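You operate a simulated robot arm through the tools that you are given. There is no shell and no other tool.

You run a simulated robot arm. Do the job below in one go: nothing can be reset, and whatever is moved stays where it is left.

## Task
Fill the orange mould's two empty pockets with cream discs and close it.
Fine: clamp it with the yellow knob first, set its lid on the pins, then free the clamp. Where these are worked on the way, their far stop is far enough and under half their travel is too little: yellow knob.

Only the result counts: the job must be done as asked and must still hold three seconds after the hand-in. Knocking over, shifting, dropping, spilling or breaking anything else fails it. Lids that push on must go on centred and level and be pressed home; caps that screw on are set level and turned clockwise until they are tight.

## Robot
A 6-joint arm with a two-finger gripper, fixed in place. Base frame: the origin is at the foot of the arm, x ahead of it, y to its left, z up; the work surface is at about z = 830. Readings come in mm, rad, newtons and seconds.
Its first joint turns from -2.897 to 2.897 rad. Payload 3.43 kg.
The TCP is the grasp point between the finger pads, 20 mm short of the fingertips. In the tool frame z runs along the fingers and y along their closing line. Largest opening 190 mm; the body of the gripper starts 248 mm behind the TCP.
Orientation is told as [roll, pitch, yaw] about the base's x, y, z axes, in that order, counted from this pose: with the fingers straight down and closing along the base's y, the tool's x points along the base's -x, its y along +y and its z along -z.

## Interface
- The arm moves only by the tool nudge_tool. Its argument "increments" is a list of rows, each a list of 3 entries, a list of its own where there are three numbers: the turn, a rotation vector about the tool's x, y, z in rad, then the shift along the tool's x, y, z in mm, then the closure in counts, from 0 (fully open) to 255 (shut). In form: [[[ax, ay, az], [tx, ty, tz], jaw], ...]. A call has 1 to 20 rows; each row is the pose to reach, as a shift and turn from the pose commanded when the call began, along the tool's axes at that moment. Rows are played at 5 a second. More than 50 mm and 0.15 rad between two rows, or a gripper value outside its range, and nothing of the call is played. Where a pose cannot be reached the arm comes as near as it can. A force on the tool above 90 N (or 10 N above the force at the start of the call, whichever is more), or a blocked arm, ends the call early, and 0.2 s more pass. Each finger travels about 153 mm/s and halts on what it meets, pressing with about 29 N; the grip force reading is that of the motor and also rises with nothing between the fingers. The clock runs only during rows and for 0.2 s after the last one: add rows that repeat a pose to give the fingers time. The reply holds the time, the measured pose of the TCP, the force on the tool along the base axes, the opening and the grip force, in the units named above and with some noise, with the torque about the TCP (base axes, N m) and any sound that the robot's microphone picked up.
- Cameras (640 x 400 px; columns grow to the right, rows downward): "scene" is fixed at [220.1, -651.5, 1564.2]; the picture's right is [0.26, -0.97, 0.00], its down [-0.91, -0.25, -0.32] and it looks along [0.31, 0.08, -0.95] (base axes); focal length 227 px, centre (320, 200). "wrist" rides on the gripper at [70, -8, -288] in the tool frame; the picture's right is [0.12, 0.99, 0.00], its down [-0.96, 0.12, -0.25] and it looks along [-0.25, 0.03, 0.97] (tool axes); focal length 261 px, centre (320, 200). There is no depth. A picture from a camera that has moved, and an enlarged one, comes with that camera's place and axes in the base frame and with its lens.
- capture(camera): a new picture of that camera. It takes no simulated time.
- slide_trunk(by): slides the trunk up (or, below 0, down) by that many mm; the arm rides with it, the base frame stays. It gives what a move gives, with no picture.
- inspect(camera, box): a new picture of the part [left, top, right, bottom] of that camera's present view, enlarged. It takes no simulated time.
- job_done(): hands the job in; it is judged then, once.

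Places have to be worked out from the pictures, the camera data and where the tool is seen. Open the gripper and draw the arm clear of the work before you hand the job in, unless the task says otherwise.

The tools are called after "Call:" as a command line: name --argument value ..., lists and objects as JSON in quotes. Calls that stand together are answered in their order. nudge_tool: Moves the arm, as the interface text tells. Its arguments: {"type":"object","properties":{"increments":{"type":"array","items":{"type":"array"}}},"required":["increments"]} The other tools are called the same way: slide_trunk (by) slides the trunk up or down; capture (camera) takes a picture; inspect (camera, box) takes an enlarged picture of a part of a camera's view; job_done () hands the job in.

At the start:

```text
t: 0.0
eef_pos: [594.6, -435.8, 1159.6]
tool_rot: [-0.001, 0.0, -0.002]
force: [0.1, -0.6, -0.3]
wrist_torque: [0.0, 0.01, -0.02]
grip_width: 190.0
grip_force: 0.1
trunk travel left (down, up): [-200.0, 240.0]
```

scene: 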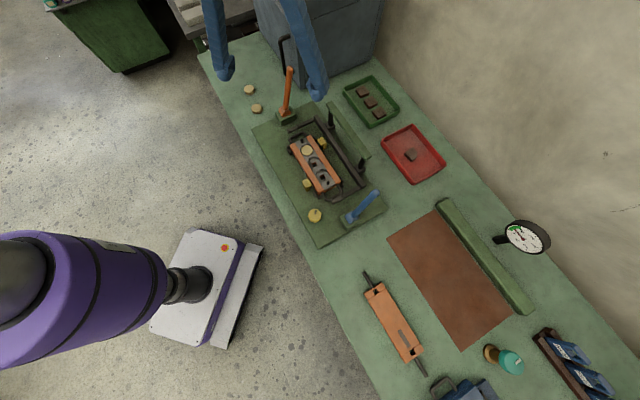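
wrist: 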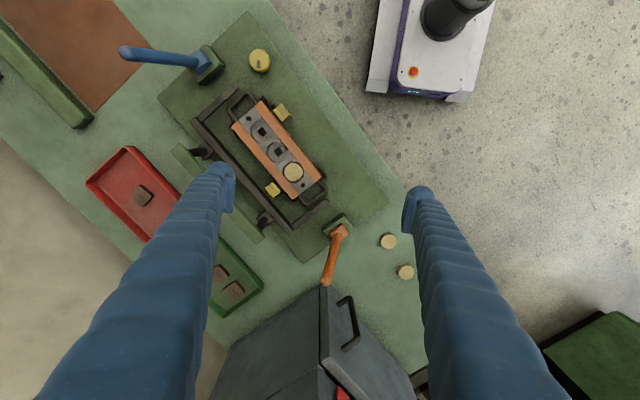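

I start by enlarging both views to make out the mould, the discs, the knobs and the lid.

Call:
inspect --camera "scene" --box '[230, 60, 400, 250]'

Call:
inspect --camera "wrist" --box '[160, 40, 440, 300]'

Call:
inspect --camera "scene" --box '[340, 180, 640, 400]'

```text
2.11 times, centred on (315, 155) of scene
camera zoom: at [220.1, -651.5, 1564.2], right [0.26, -0.97, 0.0], down [-0.91, -0.25, -0.32], along [0.31, 0.08, -0.95], focal length 478 px, centre (330, 295)
```

zoom: 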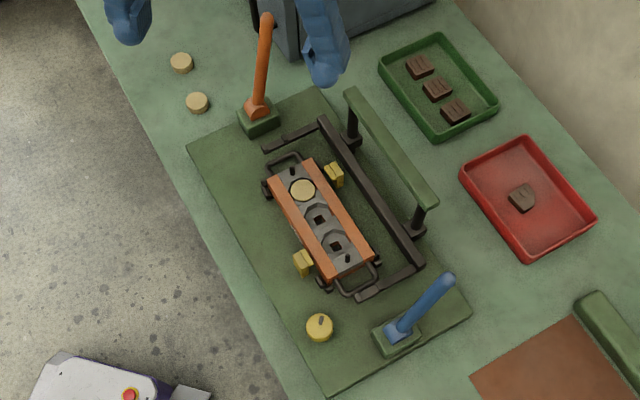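

```text
1.54 times, centred on (300, 170) of wrist
camera zoom: at [524.4, -444.5, 1447.3], right [-0.12, 0.99, 0.0], down [0.96, 0.12, 0.25], along [0.25, 0.03, -0.97], focal length 401 px, centre (351, 246)
```

zoom: 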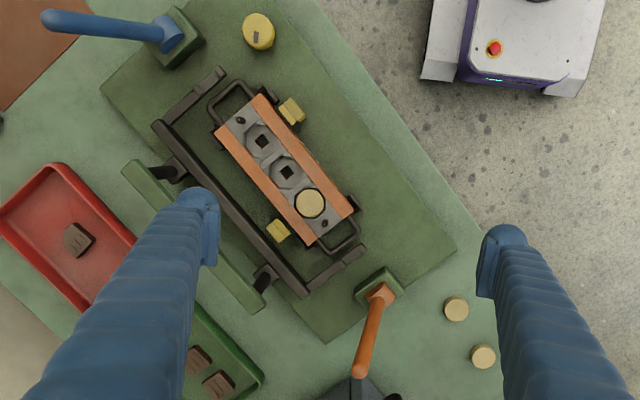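

```text
1.82 times, centred on (490, 290) of scene
camera zoom: at [220.1, -651.5, 1564.2], right [0.26, -0.97, 0.0], down [-0.91, -0.25, -0.32], along [0.31, 0.08, -0.95], focal length 412 px, centre (11, 36)
```

zoom: 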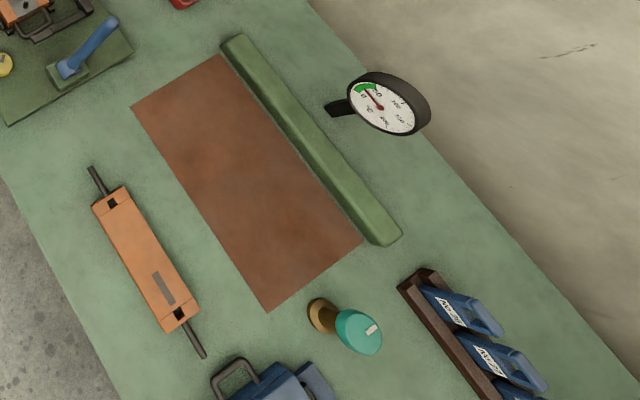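

The mould sits in the jig near (570,-540), the discs near (765,-245) and (845,-185), the lid near (165,-885). I move over the mould for a closer look.

Call:
nudge_tool --increments '[[[0, 0, 0], [10, -40, 20], 0], [[0, 0, 0], [20, -80, 50], 0], [[0, 0, 0], [22, -105, 90], 0], [[0, 0, 0], [22, -105, 90], 0]]'

Call:
capture --camera "wrist"

Call:
inspect --camera "wrist" --box '[200, 80, 440, 320]'

```text
refused: row 2 steps farther than a row can; nothing moved
```

```text
taken
camera wrist: at [524.4, -444.5, 1447.3], right [-0.12, 0.99, 0.0], down [0.96, 0.12, 0.25], along [0.25, 0.03, -0.97], focal length 261 px, centre (320, 200)
```

wrist: 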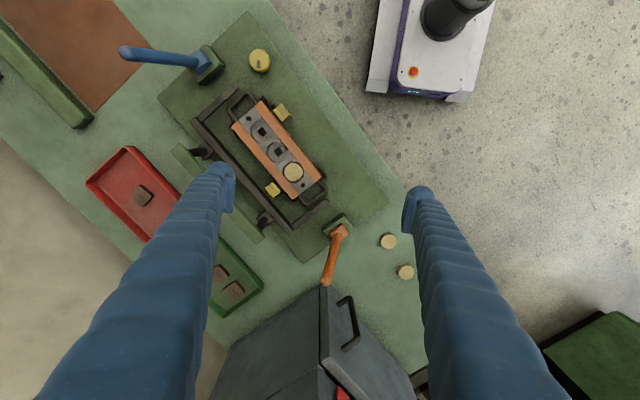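

```text
1.67 times, centred on (320, 200) of wrist
camera zoom: at [524.4, -444.5, 1447.3], right [-0.12, 0.99, 0.0], down [0.96, 0.12, 0.25], along [0.25, 0.03, -0.97], focal length 434 px, centre (320, 200)
```

zoom: 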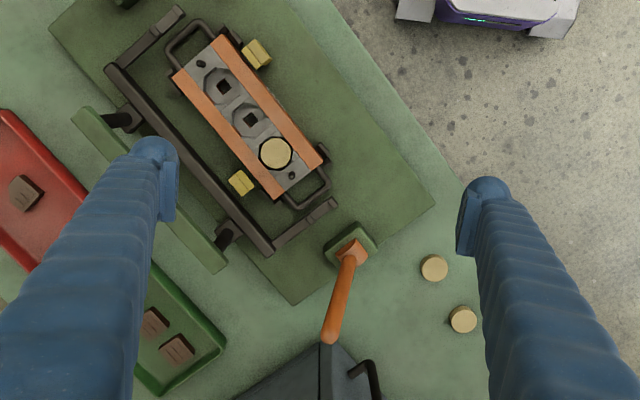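

The step was too long; same move in steps under 50 mm.

Call:
nudge_tool --increments '[[[0, 0, 0], [8, -35, 20], 0], [[0, 0, 0], [16, -70, 45], 0], [[0, 0, 0], [22, -100, 75], 0], [[0, 0, 0], [22, -105, 110], 0], [[0, 0, 0], [22, -105, 110], 0]]'

Call:
capture --camera "wrist"

Call:
inspect --camera "wrist" --box '[200, 80, 440, 320]'

```text
t: 1.2
eef_pos: [572.5, -541.4, 1048.1]
tool_rot: [0.0, -0.001, 0.0]
force: [-0.1, 0.1, 1.0]
wrist_torque: [0.08, 0.0, 0.02]
grip_width: 190.1
grip_force: 0.0
trunk travel left (down, up): [-200.0, 240.0]
```

```text
taken
camera wrist: at [502.3, -549.9, 1336.4], right [-0.12, 0.99, 0.0], down [0.96, 0.12, 0.25], along [0.25, 0.03, -0.97], focal length 261 px, centre (320, 200)
```

wrist: 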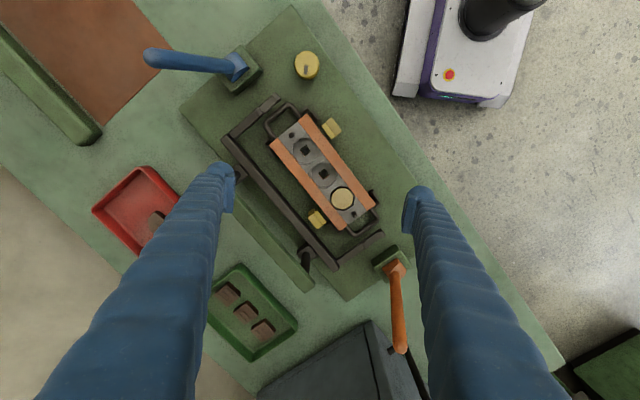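

```text
1.67 times, centred on (320, 200) of wrist
camera zoom: at [502.3, -549.9, 1336.4], right [-0.12, 0.99, 0.0], down [0.96, 0.12, 0.25], along [0.25, 0.03, -0.97], focal length 434 px, centre (320, 200)
```

zoom: 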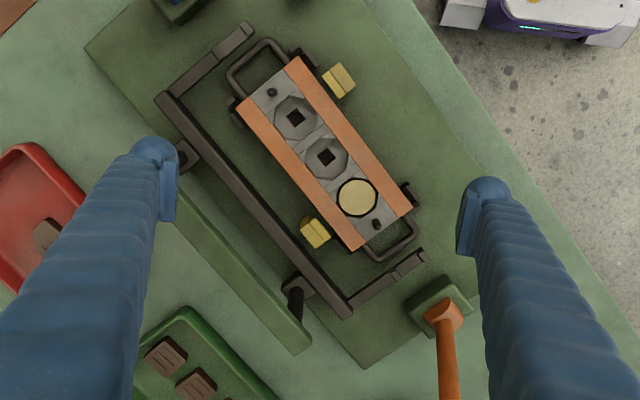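

Triangulating, the mould axis runs at 45° in base with its centre near (578,-534), top at about z 860. The yellow knob is near (400,-583), so I move over it to study it from close by.

Call:
nudge_tool --increments '[[[0, 0, 0], [45, -10, 0], 0], [[0, 0, 0], [90, -20, 10], 0], [[0, 0, 0], [130, -30, 30], 0], [[0, 0, 0], [165, -42, 60], 0], [[0, 0, 0], [165, -42, 60], 0]]'

Call:
capture --camera "wrist"

Call:
inspect --camera "wrist" --box '[240, 120, 400, 280]'

```text
t: 2.4
eef_pos: [407.0, -586.4, 988.5]
tool_rot: [0.0, 0.001, -0.002]
force: [0.0, 0.2, -0.1]
wrist_torque: [0.07, 0.03, -0.02]
grip_width: 190.1
grip_force: 0.0
trunk travel left (down, up): [-200.0, 240.0]
```

```text
taken
camera wrist: at [336.3, -595.0, 1276.1], right [-0.12, 0.99, 0.0], down [0.96, 0.12, 0.25], along [0.25, 0.03, -0.97], focal length 261 px, centre (320, 200)
```

wrist: 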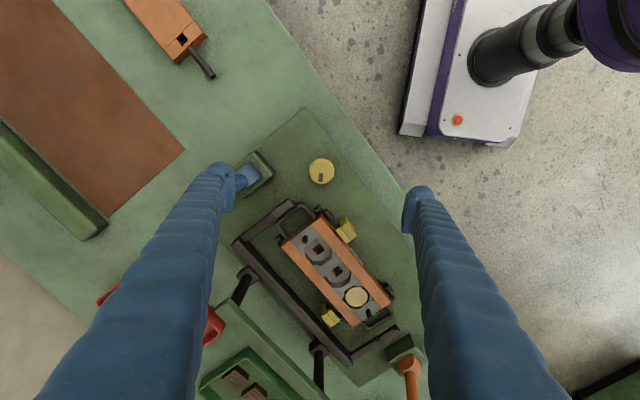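

```text
2.50 times, centred on (320, 200) of wrist
camera zoom: at [336.3, -595.0, 1276.1], right [-0.12, 0.99, 0.0], down [0.96, 0.12, 0.25], along [0.25, 0.03, -0.97], focal length 652 px, centre (320, 200)
```

zoom: 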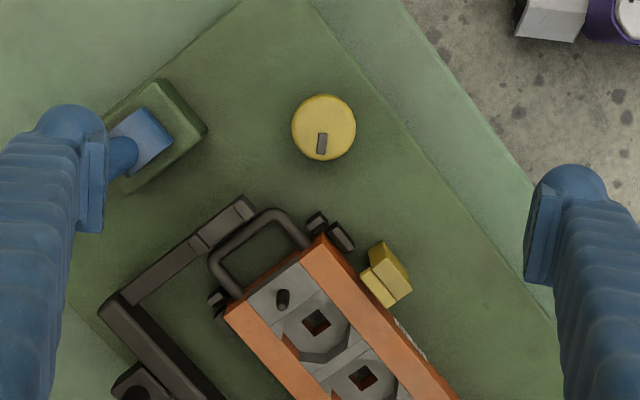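

The knob is a 40 mm cylinder with an index mark, axis near (394.6,-585.5), top about z 862. I narrow the jaws to about 75 mm, centre above it and look again lower down.

Call:
nudge_tool --increments '[[[0, 0, 0], [6, 0, 0], 80], [[0, 0, 0], [12, 1, 0], 154], [[0, 0, 0], [12, 1, 0], 154], [[0, 0, 0], [12, 1, 40], 154], [[0, 0, 0], [12, 1, 75], 154], [[0, 0, 0], [12, 1, 75], 154]]'

Call:
capture --camera "wrist"

Call:
inspect --camera "wrist" --box '[240, 120, 400, 280]'

Call:
inspect --camera "scene" --box '[270, 90, 400, 250]'

```text
t: 3.8
eef_pos: [393.2, -581.9, 915.4]
tool_rot: [0.0, 0.001, -0.001]
force: [-0.5, 0.7, -0.1]
wrist_torque: [0.05, -0.04, -0.02]
grip_width: 75.3
grip_force: 0.1
trunk travel left (down, up): [-200.0, 240.0]
```

```text
taken
camera wrist: at [322.5, -591.4, 1202.7], right [-0.12, 0.99, 0.0], down [0.96, 0.12, 0.25], along [0.25, 0.03, -0.97], focal length 261 px, centre (320, 200)
```

wrist: 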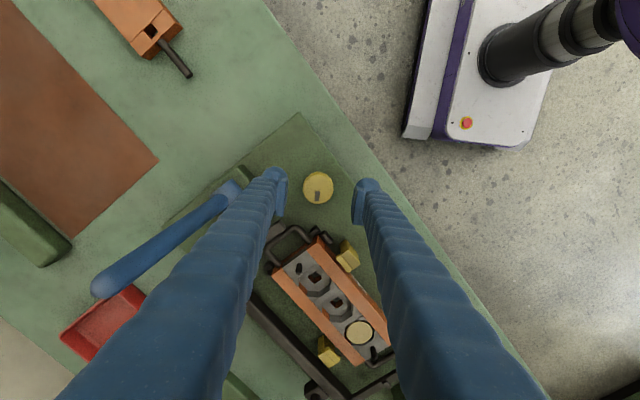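

```text
2.50 times, centred on (320, 200) of wrist
camera zoom: at [322.5, -591.4, 1202.7], right [-0.12, 0.99, 0.0], down [0.96, 0.12, 0.25], along [0.25, 0.03, -0.97], focal length 652 px, centre (320, 200)
```

zoom: 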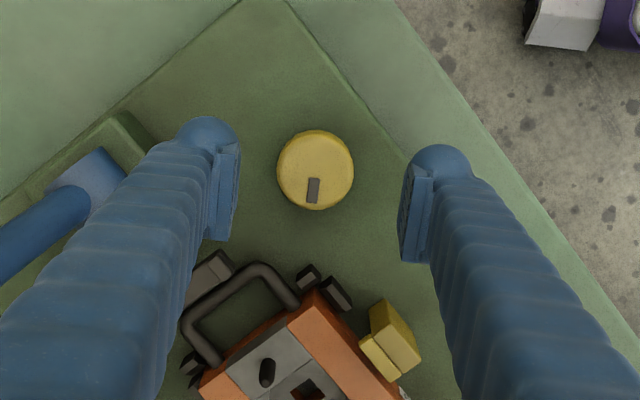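

```text
2.50 times, centred on (335, 170) of scene
camera zoom: at [220.1, -651.5, 1564.2], right [0.26, -0.97, 0.0], down [-0.91, -0.25, -0.32], along [0.31, 0.08, -0.95], focal length 567 px, centre (282, 275)
```

zoom: 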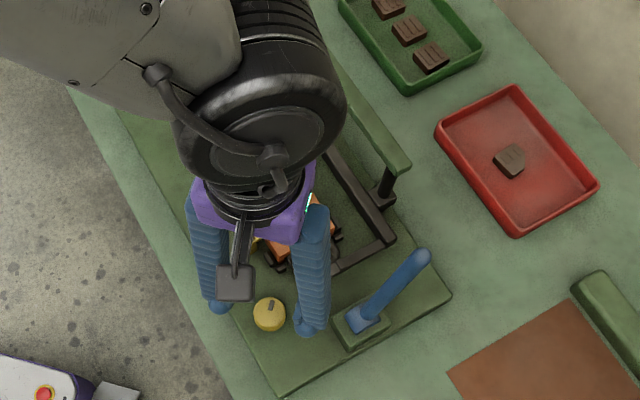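

By projection the knob lies almost straight below the TCP, about 2-3 mm to -y. I hold still briefly with a tiny correction to see how the arm settles.

Call:
nudge_tool --increments '[[[0, 0, 0], [0, -3, 0], 154], [[0, 0, 0], [0, -3, 0], 154], [[0, 0, 0], [0, -3, 0], 154]]'

Call:
inspect --camera "wrist" --box '[240, 120, 400, 280]'

```text
t: 4.6
eef_pos: [394.1, -586.5, 915.1]
tool_rot: [0.001, 0.0, 0.0]
force: [-0.2, -0.1, 0.3]
wrist_torque: [-0.03, -0.01, -0.04]
grip_width: 75.1
grip_force: 0.0
trunk travel left (down, up): [-200.0, 240.0]
```

```text
2.50 times, centred on (320, 200) of wrist
camera zoom: at [323.3, -593.8, 1202.8], right [-0.12, 0.99, 0.0], down [0.96, 0.12, 0.25], along [0.25, 0.03, -0.97], focal length 652 px, centre (320, 200)
```

zoom: 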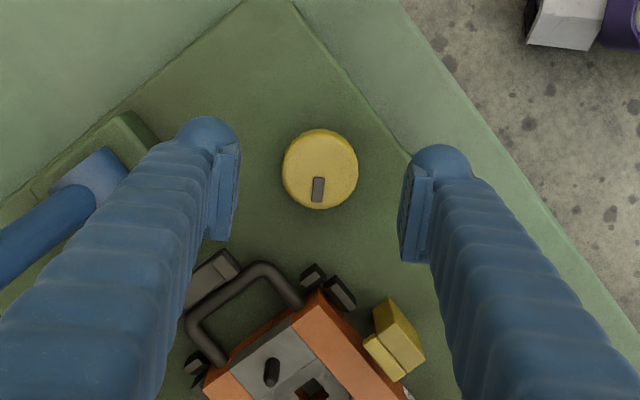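

The knob is now centred under the TCP. I descend over it to TCP z about 866 and close gently.

Call:
nudge_tool --increments '[[[0, 0, 0], [0, 0, 25], 154], [[0, 0, 0], [0, 0, 48], 154], [[0, 0, 0], [0, 0, 48], 154], [[0, 0, 0], [0, 0, 48], 215], [[0, 0, 0], [0, 0, 48], 215], [[0, 0, 0], [0, 0, 48], 215]]'

Call:
inspect --camera "wrist" --box '[240, 120, 400, 280]'

```text
t: 6.0
eef_pos: [393.5, -584.8, 866.4]
tool_rot: [0.001, 0.0, 0.0]
force: [-1.2, -4.1, 4.1]
wrist_torque: [-0.04, -0.01, -0.01]
grip_width: 41.0
grip_force: 44.9
trunk travel left (down, up): [-200.0, 240.0]
```

```text
2.50 times, centred on (320, 200) of wrist
camera zoom: at [322.8, -593.6, 1154.3], right [-0.12, 0.99, 0.0], down [0.96, 0.12, 0.25], along [0.25, 0.03, -0.97], focal length 652 px, centre (320, 200)
```

zoom: 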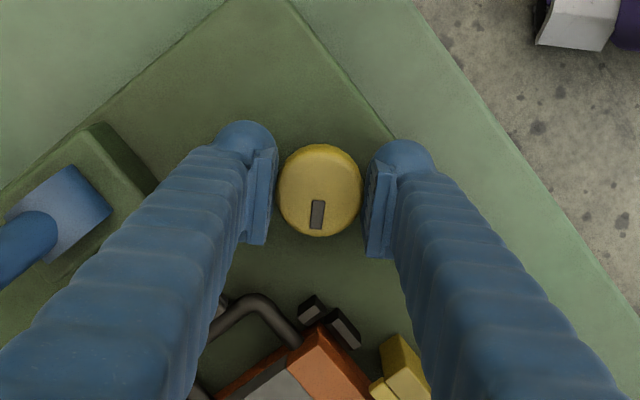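

Gripped at 41 mm. I try a small clockwise turn and watch torque and the yellow clamps.

Call:
nudge_tool --increments '[[[0, 0, 0.1], [0, 0, 0], 215], [[0, 0, 0.2], [0, 0, 0], 215], [[0, 0, 0.3], [0, 0, 0], 215], [[0, 0, 0.3], [0, 0, 0], 215]]'

Call:
capture --camera "wrist"

Call:
inspect --camera "wrist" --box '[240, 120, 400, 280]'

```text
t: 7.0
eef_pos: [394.0, -585.4, 866.7]
tool_rot: [0.002, 0.003, -0.299]
force: [-12.4, -3.3, -3.7]
wrist_torque: [-0.02, 0.23, -0.03]
grip_width: 40.7
grip_force: 45.2
trunk travel left (down, up): [-200.0, 240.0]
```

```text
taken
camera wrist: at [323.9, -572.6, 1154.4], right [0.18, 0.98, 0.0], down [0.95, -0.18, 0.25], along [0.24, -0.04, -0.97], focal length 261 px, centre (320, 200)
```

wrist: 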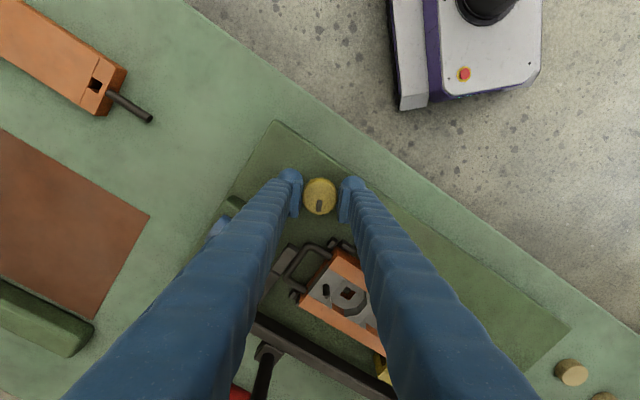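

```text
2.50 times, centred on (320, 200) of wrist
camera zoom: at [323.9, -572.6, 1154.4], right [0.18, 0.98, 0.0], down [0.95, -0.18, 0.25], along [0.24, -0.04, -0.97], focal length 652 px, centre (320, 200)
```

zoom: 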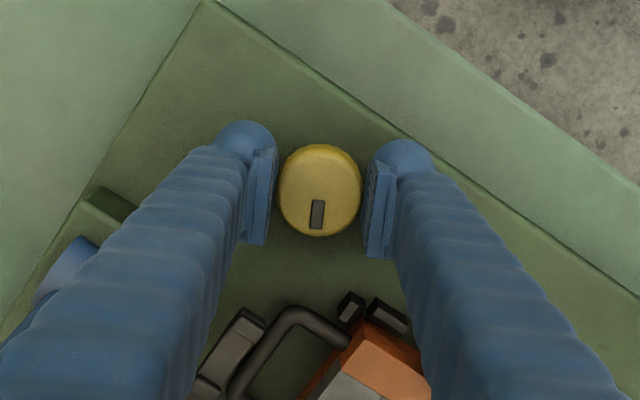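

The knob turns with the fingers at low torque. I go on clockwise while watching for the stop.

Call:
nudge_tool --increments '[[[0, 0, 0.1], [0, 0, 0], 215], [[0, 0, 0.2], [0, 0, 0], 215], [[0, 0, 0.3], [0, 0, 0], 215], [[0, 0, 0.4], [0, 0, 0], 215], [[0, 0, 0.5], [0, 0, 0], 215], [[0, 0, 0.5], [0, 0, 0], 215]]'

Call:
capture --camera "wrist"

Call:
inspect --camera "scene" --box '[230, 90, 400, 250]'

```text
t: 8.4
eef_pos: [393.6, -584.8, 867.0]
tool_rot: [-0.001, 0.002, -0.803]
force: [-21.1, 0.3, -16.1]
wrist_torque: [0.11, 0.28, -0.06]
grip_width: 40.4
grip_force: 45.0
trunk travel left (down, up): [-200.0, 240.0]
```

```text
taken
camera wrist: at [338.9, -540.2, 1154.5], right [0.63, 0.78, 0.0], down [0.75, -0.61, 0.25], along [0.19, -0.15, -0.97], focal length 261 px, centre (320, 200)
```

wrist: 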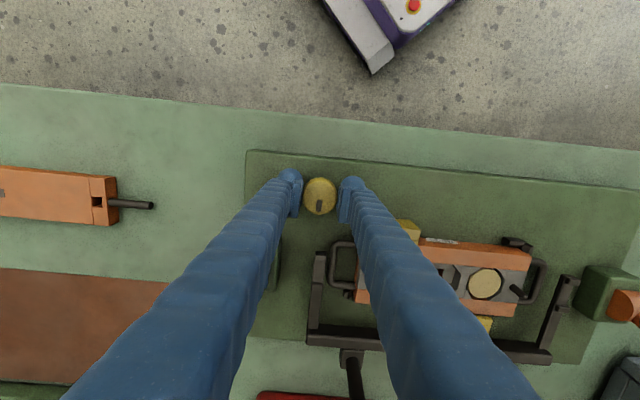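

```text
2.50 times, centred on (315, 170) of scene
camera zoom: at [220.1, -651.5, 1564.2], right [0.26, -0.97, 0.0], down [-0.91, -0.25, -0.32], along [0.31, 0.08, -0.95], focal length 567 px, centre (332, 275)
```

zoom: 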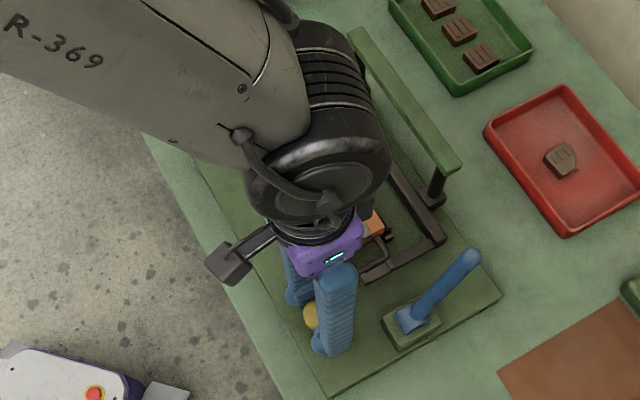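

I zoom into the clamps to see whether they are closing on the mould.

Call:
inspect --camera "wrist" --box '[300, 180, 580, 360]'

```text
2.22 times, centred on (440, 270) of wrist
camera zoom: at [338.9, -540.2, 1154.5], right [0.63, 0.78, 0.0], down [0.75, -0.61, 0.25], along [0.19, -0.15, -0.97], focal length 579 px, centre (53, 44)
```

zoom: 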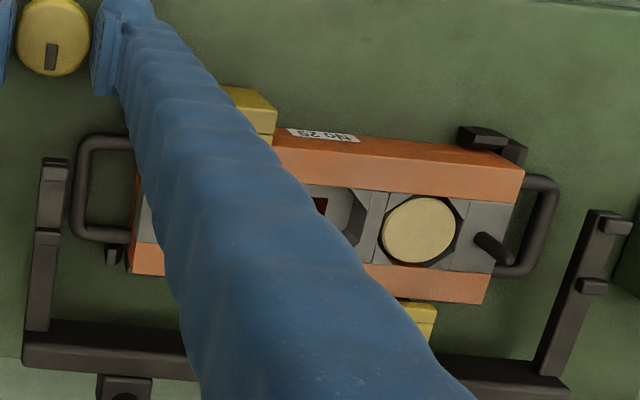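

The clamps have come up to the mould sides. I continue clockwise toward the far stop.

Call:
nudge_tool --increments '[[[0, 0, 0.1], [0, 0, 0], 215], [[0, 0, 0.2], [0, 0, 0], 215], [[0, 0, 0.3], [0, 0, 0], 215], [[0, 0, 0.4], [0, 0, 0], 215], [[0, 0, 0.5], [0, 0, 0], 215], [[0, 0, 0.5], [0, 0, 0], 215]]'

Call:
capture --camera "wrist"

Call:
inspect --camera "wrist" --box '[280, 140, 560, 320]'

```text
t: 9.8
eef_pos: [393.8, -583.6, 867.1]
tool_rot: [-0.001, 0.001, -1.301]
force: [-22.0, 7.8, -20.3]
wrist_torque: [0.13, 0.13, -0.06]
grip_width: 40.5
grip_force: 45.1
trunk travel left (down, up): [-200.0, 240.0]
```

```text
taken
camera wrist: at [367.6, -519.2, 1154.6], right [0.93, 0.38, 0.0], down [0.37, -0.9, 0.25], along [0.09, -0.23, -0.97], focal length 261 px, centre (320, 200)
```

wrist: 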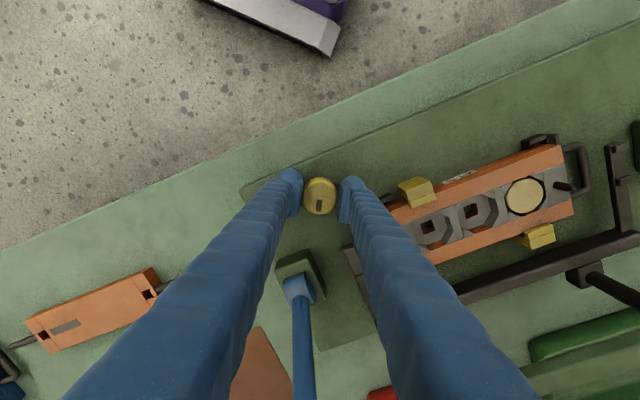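

```text
2.22 times, centred on (420, 230) of wrist
camera zoom: at [367.6, -519.2, 1154.6], right [0.93, 0.38, 0.0], down [0.37, -0.9, 0.25], along [0.09, -0.23, -0.97], focal length 579 px, centre (98, 133)
```

zoom: 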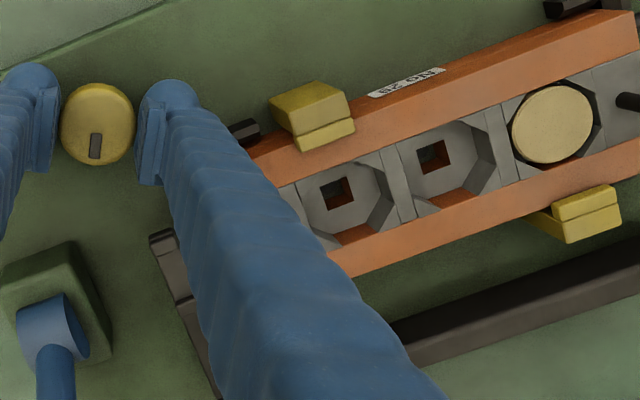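

The clamps now lip onto the mould edges and there is no stop felt yet. I continue another half radian.

Call:
nudge_tool --increments '[[[0, 0, 0.1], [0, 0, 0], 215], [[0, 0, 0.2], [0, 0, 0], 215], [[0, 0, 0.3], [0, 0, 0], 215], [[0, 0, 0.4], [0, 0, 0], 215], [[0, 0, 0.4], [0, 0, 0], 215]]'

Call:
capture --camera "wrist"

Call:
inspect --camera "wrist" --box '[280, 100, 560, 280]'

```text
t: 11.0
eef_pos: [394.3, -587.2, 868.7]
tool_rot: [-0.001, 0.001, -1.7]
force: [-23.5, 4.3, -19.4]
wrist_torque: [-0.15, 0.15, 0.31]
grip_width: 40.5
grip_force: 44.6
trunk travel left (down, up): [-200.0, 240.0]
```

```text
taken
camera wrist: at [395.1, -515.6, 1155.6], right [1.0, -0.01, 0.0], down [-0.01, -0.97, 0.25], along [0.0, -0.25, -0.97], focal length 261 px, centre (320, 200)
```

wrist: 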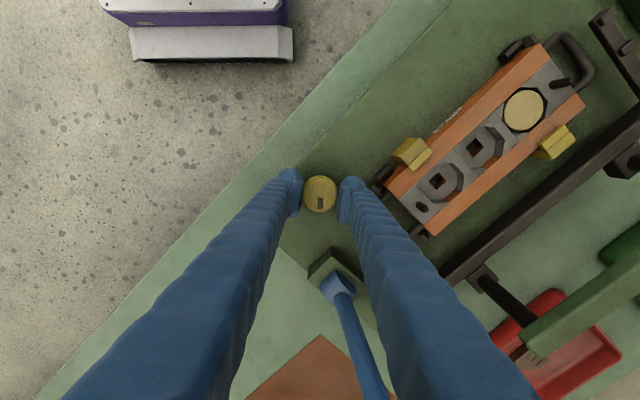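

```text
2.22 times, centred on (420, 190) of wrist
camera zoom: at [395.1, -515.6, 1155.6], right [1.0, -0.01, 0.0], down [-0.01, -0.97, 0.25], along [0.0, -0.25, -0.97], focal length 579 px, centre (98, 222)
```

zoom: 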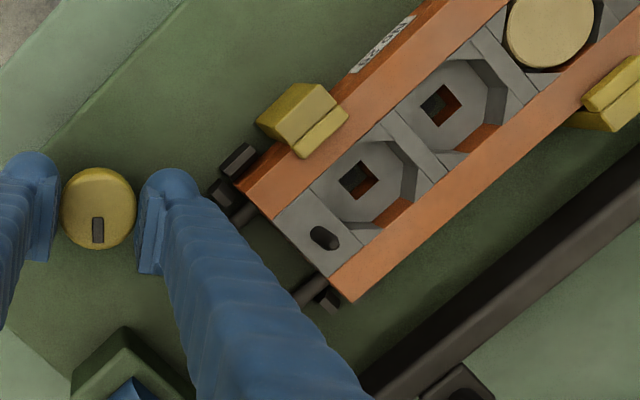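

Torque about z rose to 0.3 N m, maybe the stop. I turn a little further to confirm.

Call:
nudge_tool --increments '[[[0, 0, 0.05], [0, 0, 0], 215], [[0, 0, 0.1], [0, 0, 0], 215], [[0, 0, 0.15], [0, 0, 0], 215], [[0, 0, 0.15], [0, 0, 0], 215]]'

Call:
inspect --camera "wrist" --box '[280, 100, 560, 280]'

```text
t: 12.0
eef_pos: [394.7, -586.3, 868.5]
tool_rot: [0.003, -0.002, -1.85]
force: [-19.8, -6.3, 4.5]
wrist_torque: [0.06, 0.22, 0.67]
grip_width: 40.8
grip_force: 44.8
trunk travel left (down, up): [-200.0, 240.0]
```

```text
2.22 times, centred on (420, 190) of wrist
camera zoom: at [404.9, -515.9, 1156.1], right [0.99, -0.16, 0.0], down [-0.15, -0.96, 0.25], along [-0.04, -0.25, -0.97], focal length 579 px, centre (98, 222)
```

zoom: 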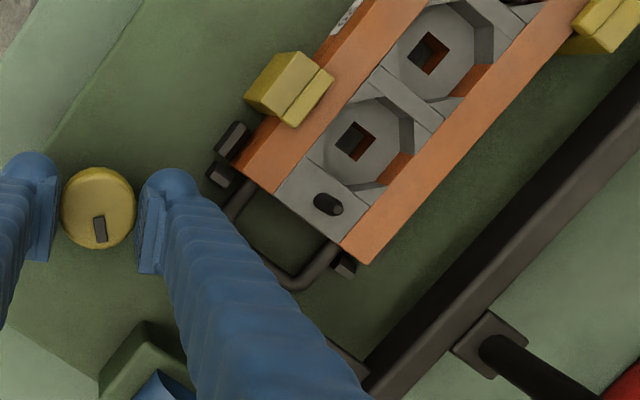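

The mark has slipped relative to the fingers and torque is at 0.67 N m, so the knob is on its far stop and the clamps hold. I open slightly and lift straight off.

Call:
nudge_tool --increments '[[[0, 0, 0.15], [0, 0, 0], 188], [[0, 0, 0.15], [0, 0, 0], 188], [[0, 0, 0.15], [0, 0, -40], 188], [[0, 0, 0.15], [0, 0, -85], 188], [[0, 0, 0.15], [0, 0, -130], 188], [[0, 0, 0.15], [0, 0, -130], 188]]'

Call:
capture --camera "wrist"

```text
t: 13.4
eef_pos: [396.1, -585.0, 997.2]
tool_rot: [-0.001, -0.001, -1.998]
force: [0.2, -0.1, -0.5]
wrist_torque: [-0.04, -0.02, 0.01]
grip_width: 50.1
grip_force: 0.1
trunk travel left (down, up): [-200.0, 240.0]
```

```text
taken
camera wrist: at [417.8, -517.1, 1284.8], right [0.95, -0.3, 0.0], down [-0.29, -0.92, 0.25], along [-0.08, -0.24, -0.97], focal length 261 px, centre (320, 200)
```

wrist: 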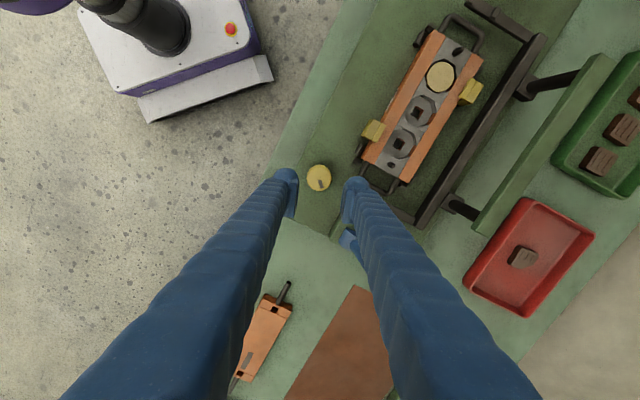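

The index now points to -y, a quarter turn, so the clamp is fully engaged. Next I go above the mould with the jaws turned along its axis to measure pockets, pins and clamp lips.

Call:
nudge_tool --increments '[[[0, 0, -0.135], [13.6, 16, 0], 188], [[0, 0, -0.27], [27.1, 32, 0], 150], [[0, 0, -0.405], [40.7, 48.1, 0], 121], [[0, 0, -0.54], [54.3, 64.1, 0], 80], [[0, 0, -0.675], [67.8, 80.1, 0], 40], [[0, 0, -0.81], [81.4, 96.1, 0], 0], [[0, 0, -0.945], [95, 112.2, 0], 0], [[0, 0, -1.08], [108.5, 128.2, 0], 0], [[0, 0, -1.215], [122.1, 144.2, 0], 0], [[0, 0, -1.215], [122.1, 144.2, 0], 0], [[0, 0, -1.215], [122.1, 144.2, 0], 0]]'

Call:
capture --camera "wrist"

Call:
inspect --camera "wrist" --box '[220, 130, 420, 255]'

```text
t: 15.8
eef_pos: [577.5, -533.2, 997.2]
tool_rot: [0.001, 0.001, -0.785]
force: [0.1, -0.3, 0.5]
wrist_torque: [0.0, -0.03, 0.02]
grip_width: 189.8
grip_force: 0.1
trunk travel left (down, up): [-200.0, 240.0]
```

```text
taken
camera wrist: at [521.7, -489.8, 1284.4], right [0.62, 0.79, 0.0], down [0.76, -0.6, 0.25], along [0.19, -0.15, -0.97], focal length 261 px, centre (320, 200)
```

wrist: 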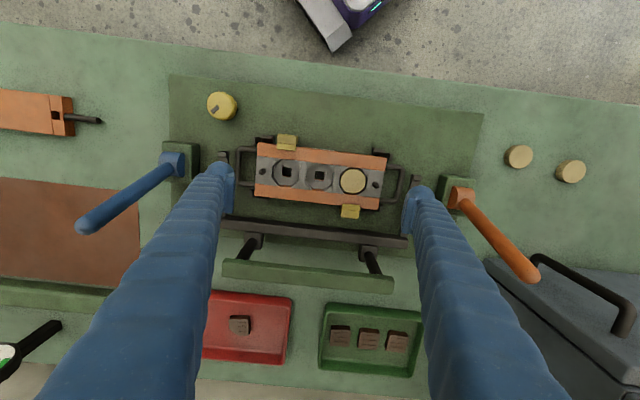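

```text
3.20 times, centred on (320, 192) of wrist
camera zoom: at [521.7, -489.8, 1284.4], right [0.62, 0.79, 0.0], down [0.76, -0.6, 0.25], along [0.19, -0.15, -0.97], focal length 834 px, centre (320, 224)
```

zoom: 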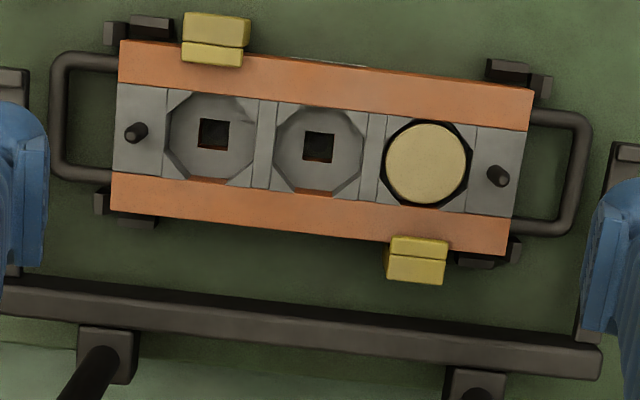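

Pockets lie at u = -56, 0, +56 along the 45° axis, pins at about ±90. I zoom tighter to judge pin and clamp-lip heights.

Call:
inspect --camera "wrist" --box '[245, 130, 325, 200]'

Call:
inspect --camera "wrist" --box '[325, 150, 405, 220]'

Call:
inspect --camera "wrist" --box '[480, 130, 600, 200]'

Call:
inspect --camera "scene" --box '[340, 260, 440, 390]'

```text
5.71 times, centred on (285, 165) of wrist
camera zoom: at [521.7, -489.8, 1284.4], right [0.62, 0.79, 0.0], down [0.76, -0.6, 0.25], along [0.19, -0.15, -0.97], focal length 1489 px, centre (520, 400)
```

zoom: 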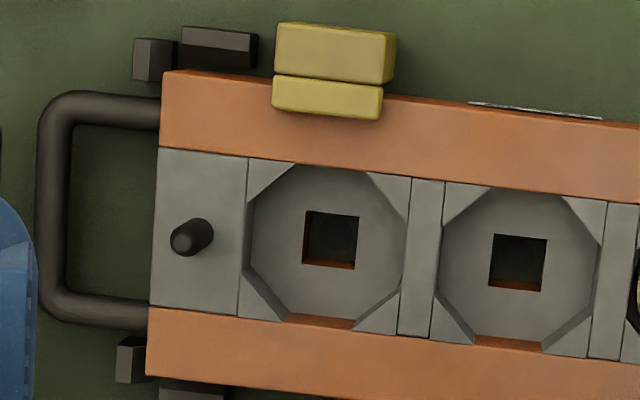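

```text
5.71 times, centred on (365, 185) of wrist
camera zoom: at [521.7, -489.8, 1284.4], right [0.62, 0.79, 0.0], down [0.76, -0.6, 0.25], along [0.19, -0.15, -0.97], focal length 1489 px, centre (63, 286)
```

zoom: 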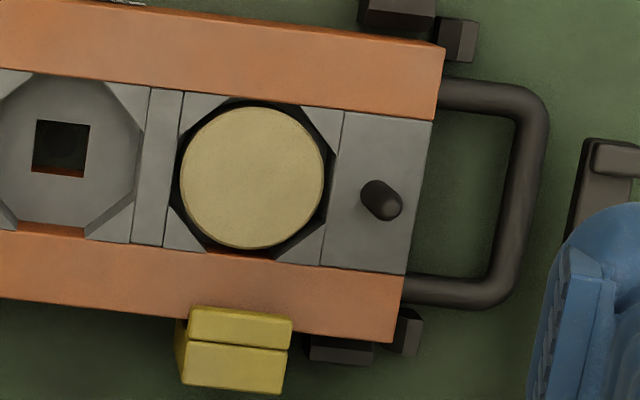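

```text
5.33 times, centred on (540, 165) of wrist
camera zoom: at [521.7, -489.8, 1284.4], right [0.62, 0.79, 0.0], down [0.76, -0.6, 0.25], along [0.19, -0.15, -0.97], focal length 1390 px, centre (-853, 387)
```

zoom: 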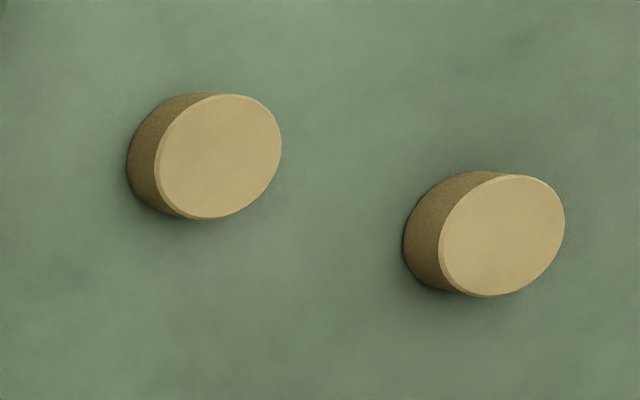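

```text
3.08 times, centred on (390, 325) of scene
camera zoom: at [220.1, -651.5, 1564.2], right [0.26, -0.97, 0.0], down [-0.91, -0.25, -0.32], along [0.31, 0.08, -0.95], focal length 698 px, centre (105, -185)
```

zoom: 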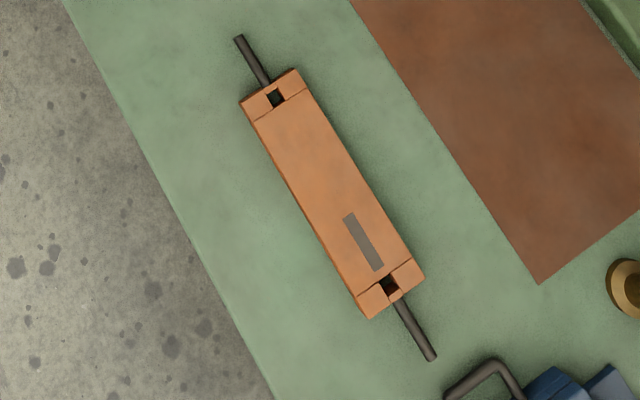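

Discs are about 43 mm across and 12-13 mm tall; pins stand ~20 mm, so the pocket next to the pin and clamp is tight. I back off to the -v side for an oblique view of the clamp lip heights.

Call:
nudge_tool --increments '[[[0, 0, 0], [40, 0, 0], 0], [[0, 0, 0], [80, 0, 0], 0], [[0, 0, 0], [120, 0, 10], 0], [[0, 0, 0], [160, 0, 25], 0], [[0, 0, 0], [200, 0, 40], 0], [[0, 0, 0], [240, 0, 55], 0], [[0, 0, 0], [280, 0, 70], 0], [[0, 0, 0], [280, 0, 70], 0], [[0, 0, 0], [280, 0, 70], 0]]'

Call:
capture --camera "wrist"

Call:
inspect --camera "wrist" --box '[220, 280, 400, 390]'

```text
t: 17.8
eef_pos: [378.7, -335.9, 925.2]
tool_rot: [-0.001, 0.0, -0.785]
force: [0.5, -1.0, -0.1]
wrist_torque: [0.09, 0.02, 0.01]
grip_width: 190.0
grip_force: 0.0
trunk travel left (down, up): [-200.0, 240.0]
```

```text
taken
camera wrist: at [323.0, -292.9, 1213.4], right [0.62, 0.79, 0.0], down [0.76, -0.6, 0.25], along [0.19, -0.15, -0.97], focal length 261 px, centre (320, 200)
```

wrist: 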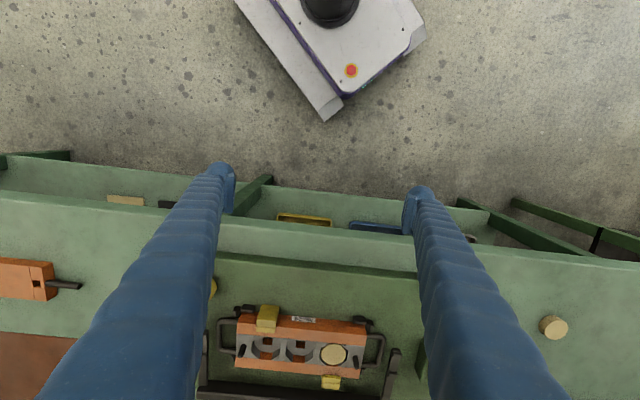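

```text
3.56 times, centred on (310, 335) of wrist
camera zoom: at [323.0, -292.9, 1213.4], right [0.62, 0.79, 0.0], down [0.76, -0.6, 0.25], along [0.19, -0.15, -0.97], focal length 927 px, centre (356, -280)
```

zoom: 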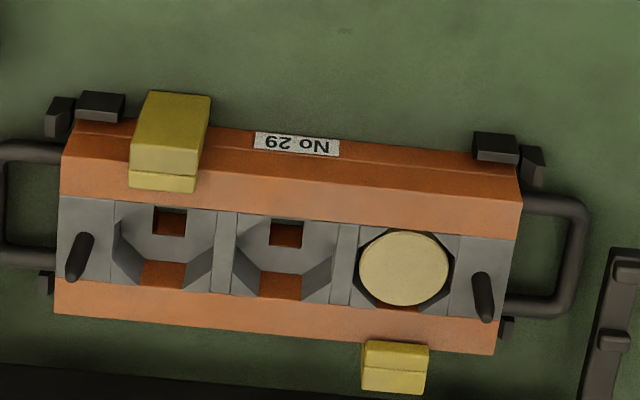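

A very telling view; I zoom tighter on clamp A and on the pin/disc side.

Call:
inspect --camera "wrist" --box '[228, 298, 292, 368]'

Call:
inspect --camera "wrist" --box '[310, 325, 374, 395]'

Call:
inspect --camera "wrist" --box '[530, 305, 580, 350]'

```text
5.71 times, centred on (260, 333) of wrist
camera zoom: at [323.0, -292.9, 1213.4], right [0.62, 0.79, 0.0], down [0.76, -0.6, 0.25], along [0.19, -0.15, -0.97], focal length 1489 px, centre (663, -560)
```

zoom: 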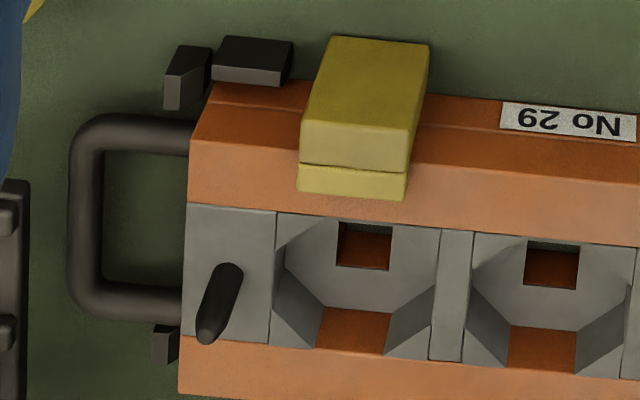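

```text
5.71 times, centred on (342, 360) of wrist
camera zoom: at [323.0, -292.9, 1213.4], right [0.62, 0.79, 0.0], down [0.76, -0.6, 0.25], along [0.19, -0.15, -0.97], focal length 1489 px, centre (194, -714)
```

zoom: 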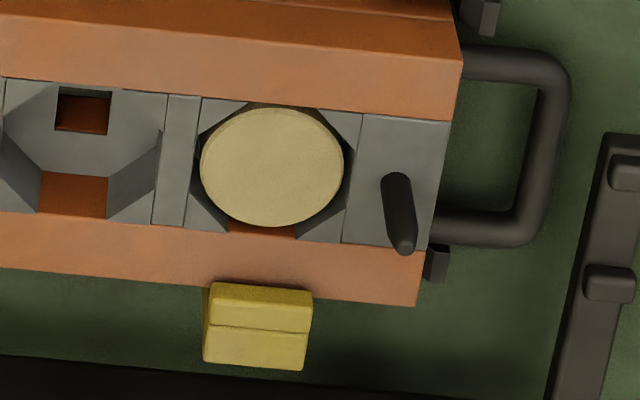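

```text
8.89 times, centred on (555, 328) of wrist
camera zoom: at [323.0, -292.9, 1213.4], right [0.62, 0.79, 0.0], down [0.76, -0.6, 0.25], along [0.19, -0.15, -0.97], focal length 2317 px, centre (-1769, -933)
```

zoom: 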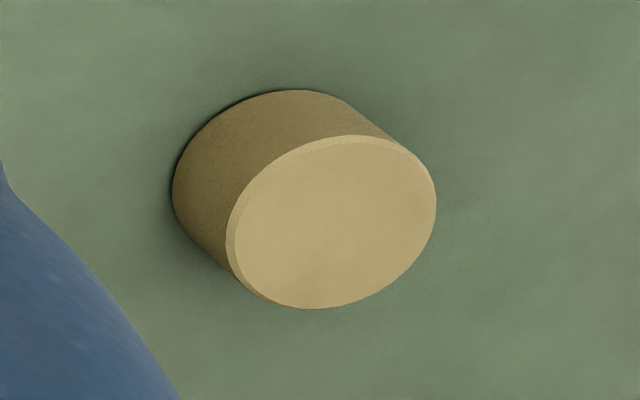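

Triangulation gives mould top z ≈ 858, clamp lips ≈ 868, pins ≈ 880; a grasp closing along yaw ≈ -5° with an offset will clear both pin and lip at the end pocket. Now I fly over the loose discs with the jaws narrowed.

Call:
nudge_tool --increments '[[[0, 0, -0.07], [-21.2, 36.9, -20], 60], [[0, 0, -0.14], [-42.4, 73.8, -40], 121], [[0, 0, -0.21], [-63.6, 110.7, -60], 134], [[0, 0, -0.28], [-84.8, 147.6, -75], 134], [[0, 0, -0.35], [-106, 184.5, -75], 134], [[0, 0, -0.42], [-127.3, 221.5, -75], 134], [[0, 0, -0.49], [-148.5, 258.4, -75], 134], [[0, 0, -0.56], [-169.7, 295.3, -75], 134], [[0, 0, -0.63], [-190.9, 332.2, -75], 134], [[0, 0, -0.698], [-212.1, 369.1, -75], 134], [[0, 0, -0.698], [-212.1, 369.1, -75], 134], [[0, 0, -0.698], [-212.1, 369.1, -75], 134]]'

Call:
capture --camera "wrist"

Call:
inspect --camera "wrist" --box '[240, 110, 400, 210]'

```text
t: 20.4
eef_pos: [789.8, -225.9, 1001.8]
tool_rot: [0.0, 0.001, -0.088]
force: [0.2, 0.4, 0.5]
wrist_torque: [0.0, 0.02, -0.01]
grip_width: 90.3
grip_force: 0.0
trunk travel left (down, up): [-200.0, 240.0]
```

```text
taken
camera wrist: at [718.7, -227.5, 1289.7], right [-0.03, 1.0, 0.0], down [0.97, 0.03, 0.25], along [0.25, 0.01, -0.97], focal length 261 px, centre (320, 200)
```

wrist: 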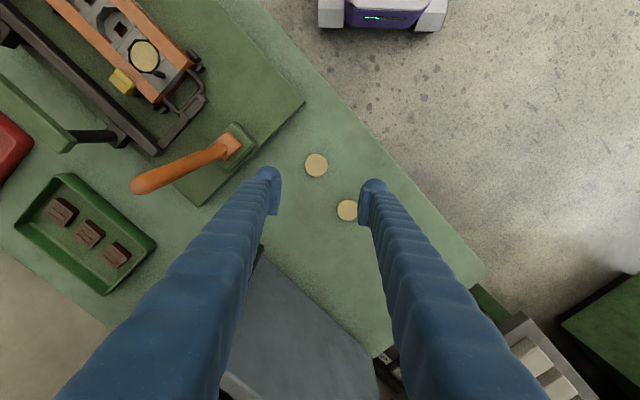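

```text
4.00 times, centred on (320, 160) of wrist
camera zoom: at [718.7, -227.5, 1289.7], right [-0.03, 1.0, 0.0], down [0.97, 0.03, 0.25], along [0.25, 0.01, -0.97], focal length 1043 px, centre (320, 360)
```

zoom: 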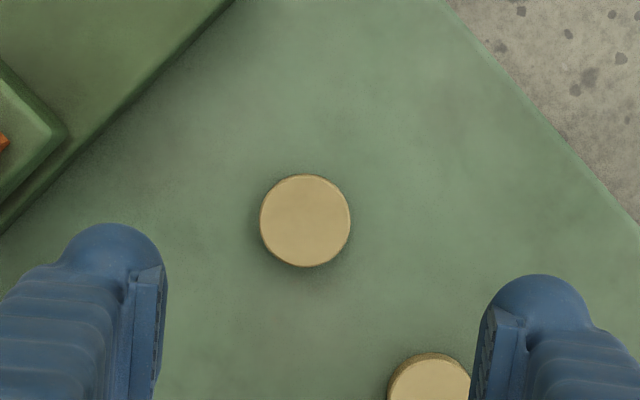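

Disc 1 is at about (773.7,-232.4), disc 2 about (851.6,-175). I move to the offset grasp pose above disc 1 and lower to re-check alignment.

Call:
nudge_tool --increments '[[[0, 0, 0], [7, -7.8, 30], 134], [[0, 0, 0], [7, -7.8, 65], 134], [[0, 0, 0], [7, -7.8, 95], 134], [[0, 0, 0], [7, -7.8, 95], 134], [[0, 0, 0], [7, -7.8, 95], 134]]'

Call:
inspect --camera "wrist" --box '[240, 110, 400, 210]'

```text
t: 21.6
eef_pos: [781.2, -233.0, 907.2]
tool_rot: [0.001, 0.001, -0.089]
force: [1.2, 0.0, 0.3]
wrist_torque: [-0.04, -0.02, 0.04]
grip_width: 90.6
grip_force: 0.1
trunk travel left (down, up): [-200.0, 240.0]
```

```text
4.00 times, centred on (320, 160) of wrist
camera zoom: at [710.5, -235.6, 1194.7], right [-0.03, 1.0, 0.0], down [0.97, 0.03, 0.25], along [0.25, 0.01, -0.97], focal length 1043 px, centre (320, 360)
```

zoom: 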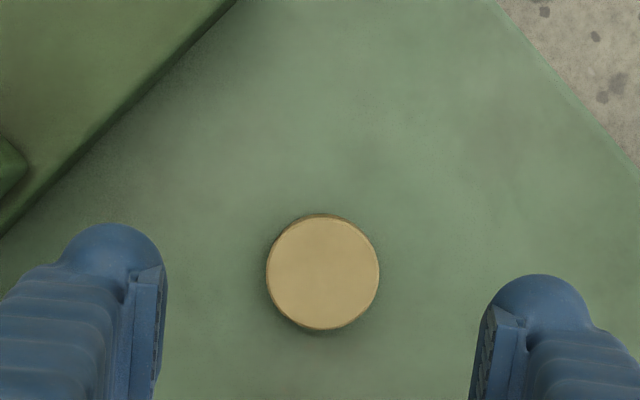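

Disc sits 10 mm from TCP along tool x and centred along y, as wanted. I descend to TCP z ≈ 856 and close on it.

Call:
nudge_tool --increments '[[[0, 0, 0], [1, 0.4, 25], 134], [[0, 0, 0], [1, 0.4, 51], 134], [[0, 0, 0], [1, 0.4, 51], 134], [[0, 0, 0], [1, 0.4, 51], 230], [[0, 0, 0], [1, 0.4, 51], 230], [[0, 0, 0], [1, 0.4, 51], 230]]'

Call:
inspect --camera "wrist" --box '[240, 130, 400, 230]'

```text
t: 23.0
eef_pos: [780.3, -232.7, 855.5]
tool_rot: [0.001, 0.001, -0.088]
force: [0.4, -0.6, -0.2]
wrist_torque: [0.0, -0.02, 0.01]
grip_width: 18.6
grip_force: 0.1
trunk travel left (down, up): [-200.0, 240.0]
```

```text
4.00 times, centred on (320, 180) of wrist
camera zoom: at [710.4, -234.5, 1142.7], right [-0.03, 1.0, 0.0], down [0.97, 0.03, 0.25], along [0.25, 0.01, -0.97], focal length 1043 px, centre (320, 280)
```

zoom: 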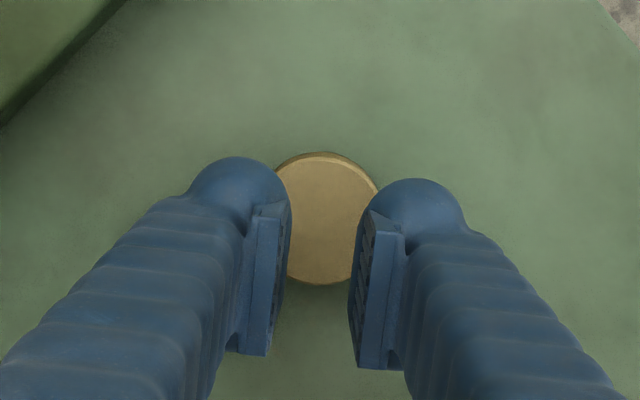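

The fingers closed over the top of the disc without touching it, so its top is below z 835. I reopen, lower a few mm carefully and try again.

Call:
nudge_tool --increments '[[[0, 0, 0], [0, 0, 0], 134], [[0, 0, 0], [0, 0, 0], 134], [[0, 0, 0], [0, 0, 0], 134], [[0, 0, 0], [0, 0, 2], 134], [[0, 0, 0], [0, 0, 4], 134], [[0, 0, 0], [0, 0, 4], 134]]'

Call:
inspect --camera "wrist" --box '[240, 130, 400, 230]'

```text
t: 24.4
eef_pos: [782.1, -230.8, 852.0]
tool_rot: [0.001, 0.0, -0.088]
force: [-0.5, -0.4, -1.6]
wrist_torque: [-0.03, 0.01, -0.02]
grip_width: 90.3
grip_force: 0.0
trunk travel left (down, up): [-200.0, 240.0]
```

```text
4.00 times, centred on (320, 180) of wrist
camera zoom: at [710.9, -234.3, 1138.8], right [-0.03, 1.0, 0.0], down [0.97, 0.03, 0.25], along [0.25, 0.01, -0.97], focal length 1043 px, centre (320, 280)
```

zoom: 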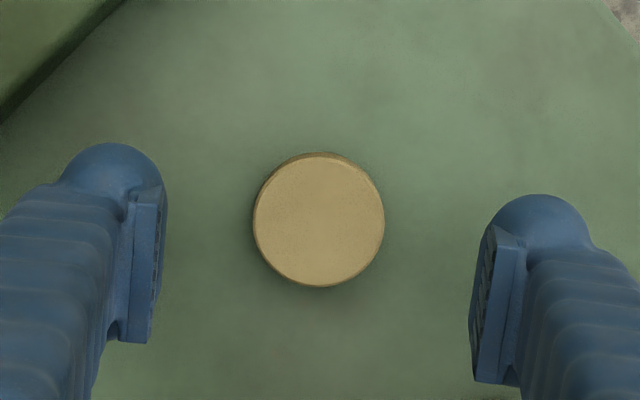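

Still no contact at tip z ≈ 832. I go 3 mm lower and then close, watching the width.

Call:
nudge_tool --increments '[[[0, 0, 0], [0, 0, 1.5], 134], [[0, 0, 0], [0, 0, 3], 134], [[0, 0, 0], [0, 0, 3], 134], [[0, 0, 0], [0, 0, 3], 200], [[0, 0, 0], [0, 0, 3], 215], [[0, 0, 0], [0, 0, 3], 215]]'

Call:
inspect --camera "wrist" --box '[240, 130, 400, 230]'

```text
t: 25.8
eef_pos: [781.8, -233.3, 848.1]
tool_rot: [0.0, 0.002, -0.087]
force: [0.1, 0.4, -0.3]
wrist_torque: [-0.03, 0.02, 0.04]
grip_width: 29.9
grip_force: 0.0
trunk travel left (down, up): [-200.0, 240.0]
```

```text
4.00 times, centred on (320, 180) of wrist
camera zoom: at [711.1, -234.0, 1135.8], right [-0.03, 1.0, 0.0], down [0.97, 0.03, 0.25], along [0.25, 0.01, -0.97], focal length 1043 px, centre (320, 280)
```

zoom: 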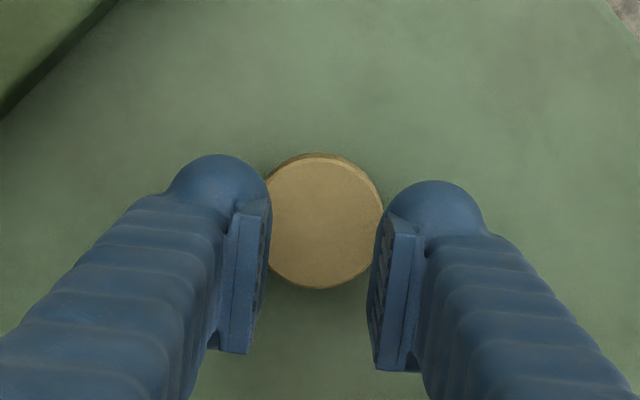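

Still nothing at tip z 828, so the table top here is lower than assumed. I reopen and feel downward in small steps for the table.

Call:
nudge_tool --increments '[[[0, 0, 0], [0, 0, 0], 134], [[0, 0, 0], [0, 0, 0], 134], [[0, 0, 0], [0, 0, 0], 134], [[0, 0, 0], [0, 0, 1.5], 134], [[0, 0, 0], [0, 0, 3], 134], [[0, 0, 0], [0, 0, 4], 134], [[0, 0, 0], [0, 0, 4], 134]]'

```text
t: 27.4
eef_pos: [781.4, -232.0, 845.2]
tool_rot: [0.001, 0.002, -0.087]
force: [0.9, 0.7, -0.5]
wrist_torque: [0.02, -0.01, -0.02]
grip_width: 90.6
grip_force: 0.1
trunk travel left (down, up): [-200.0, 240.0]
```

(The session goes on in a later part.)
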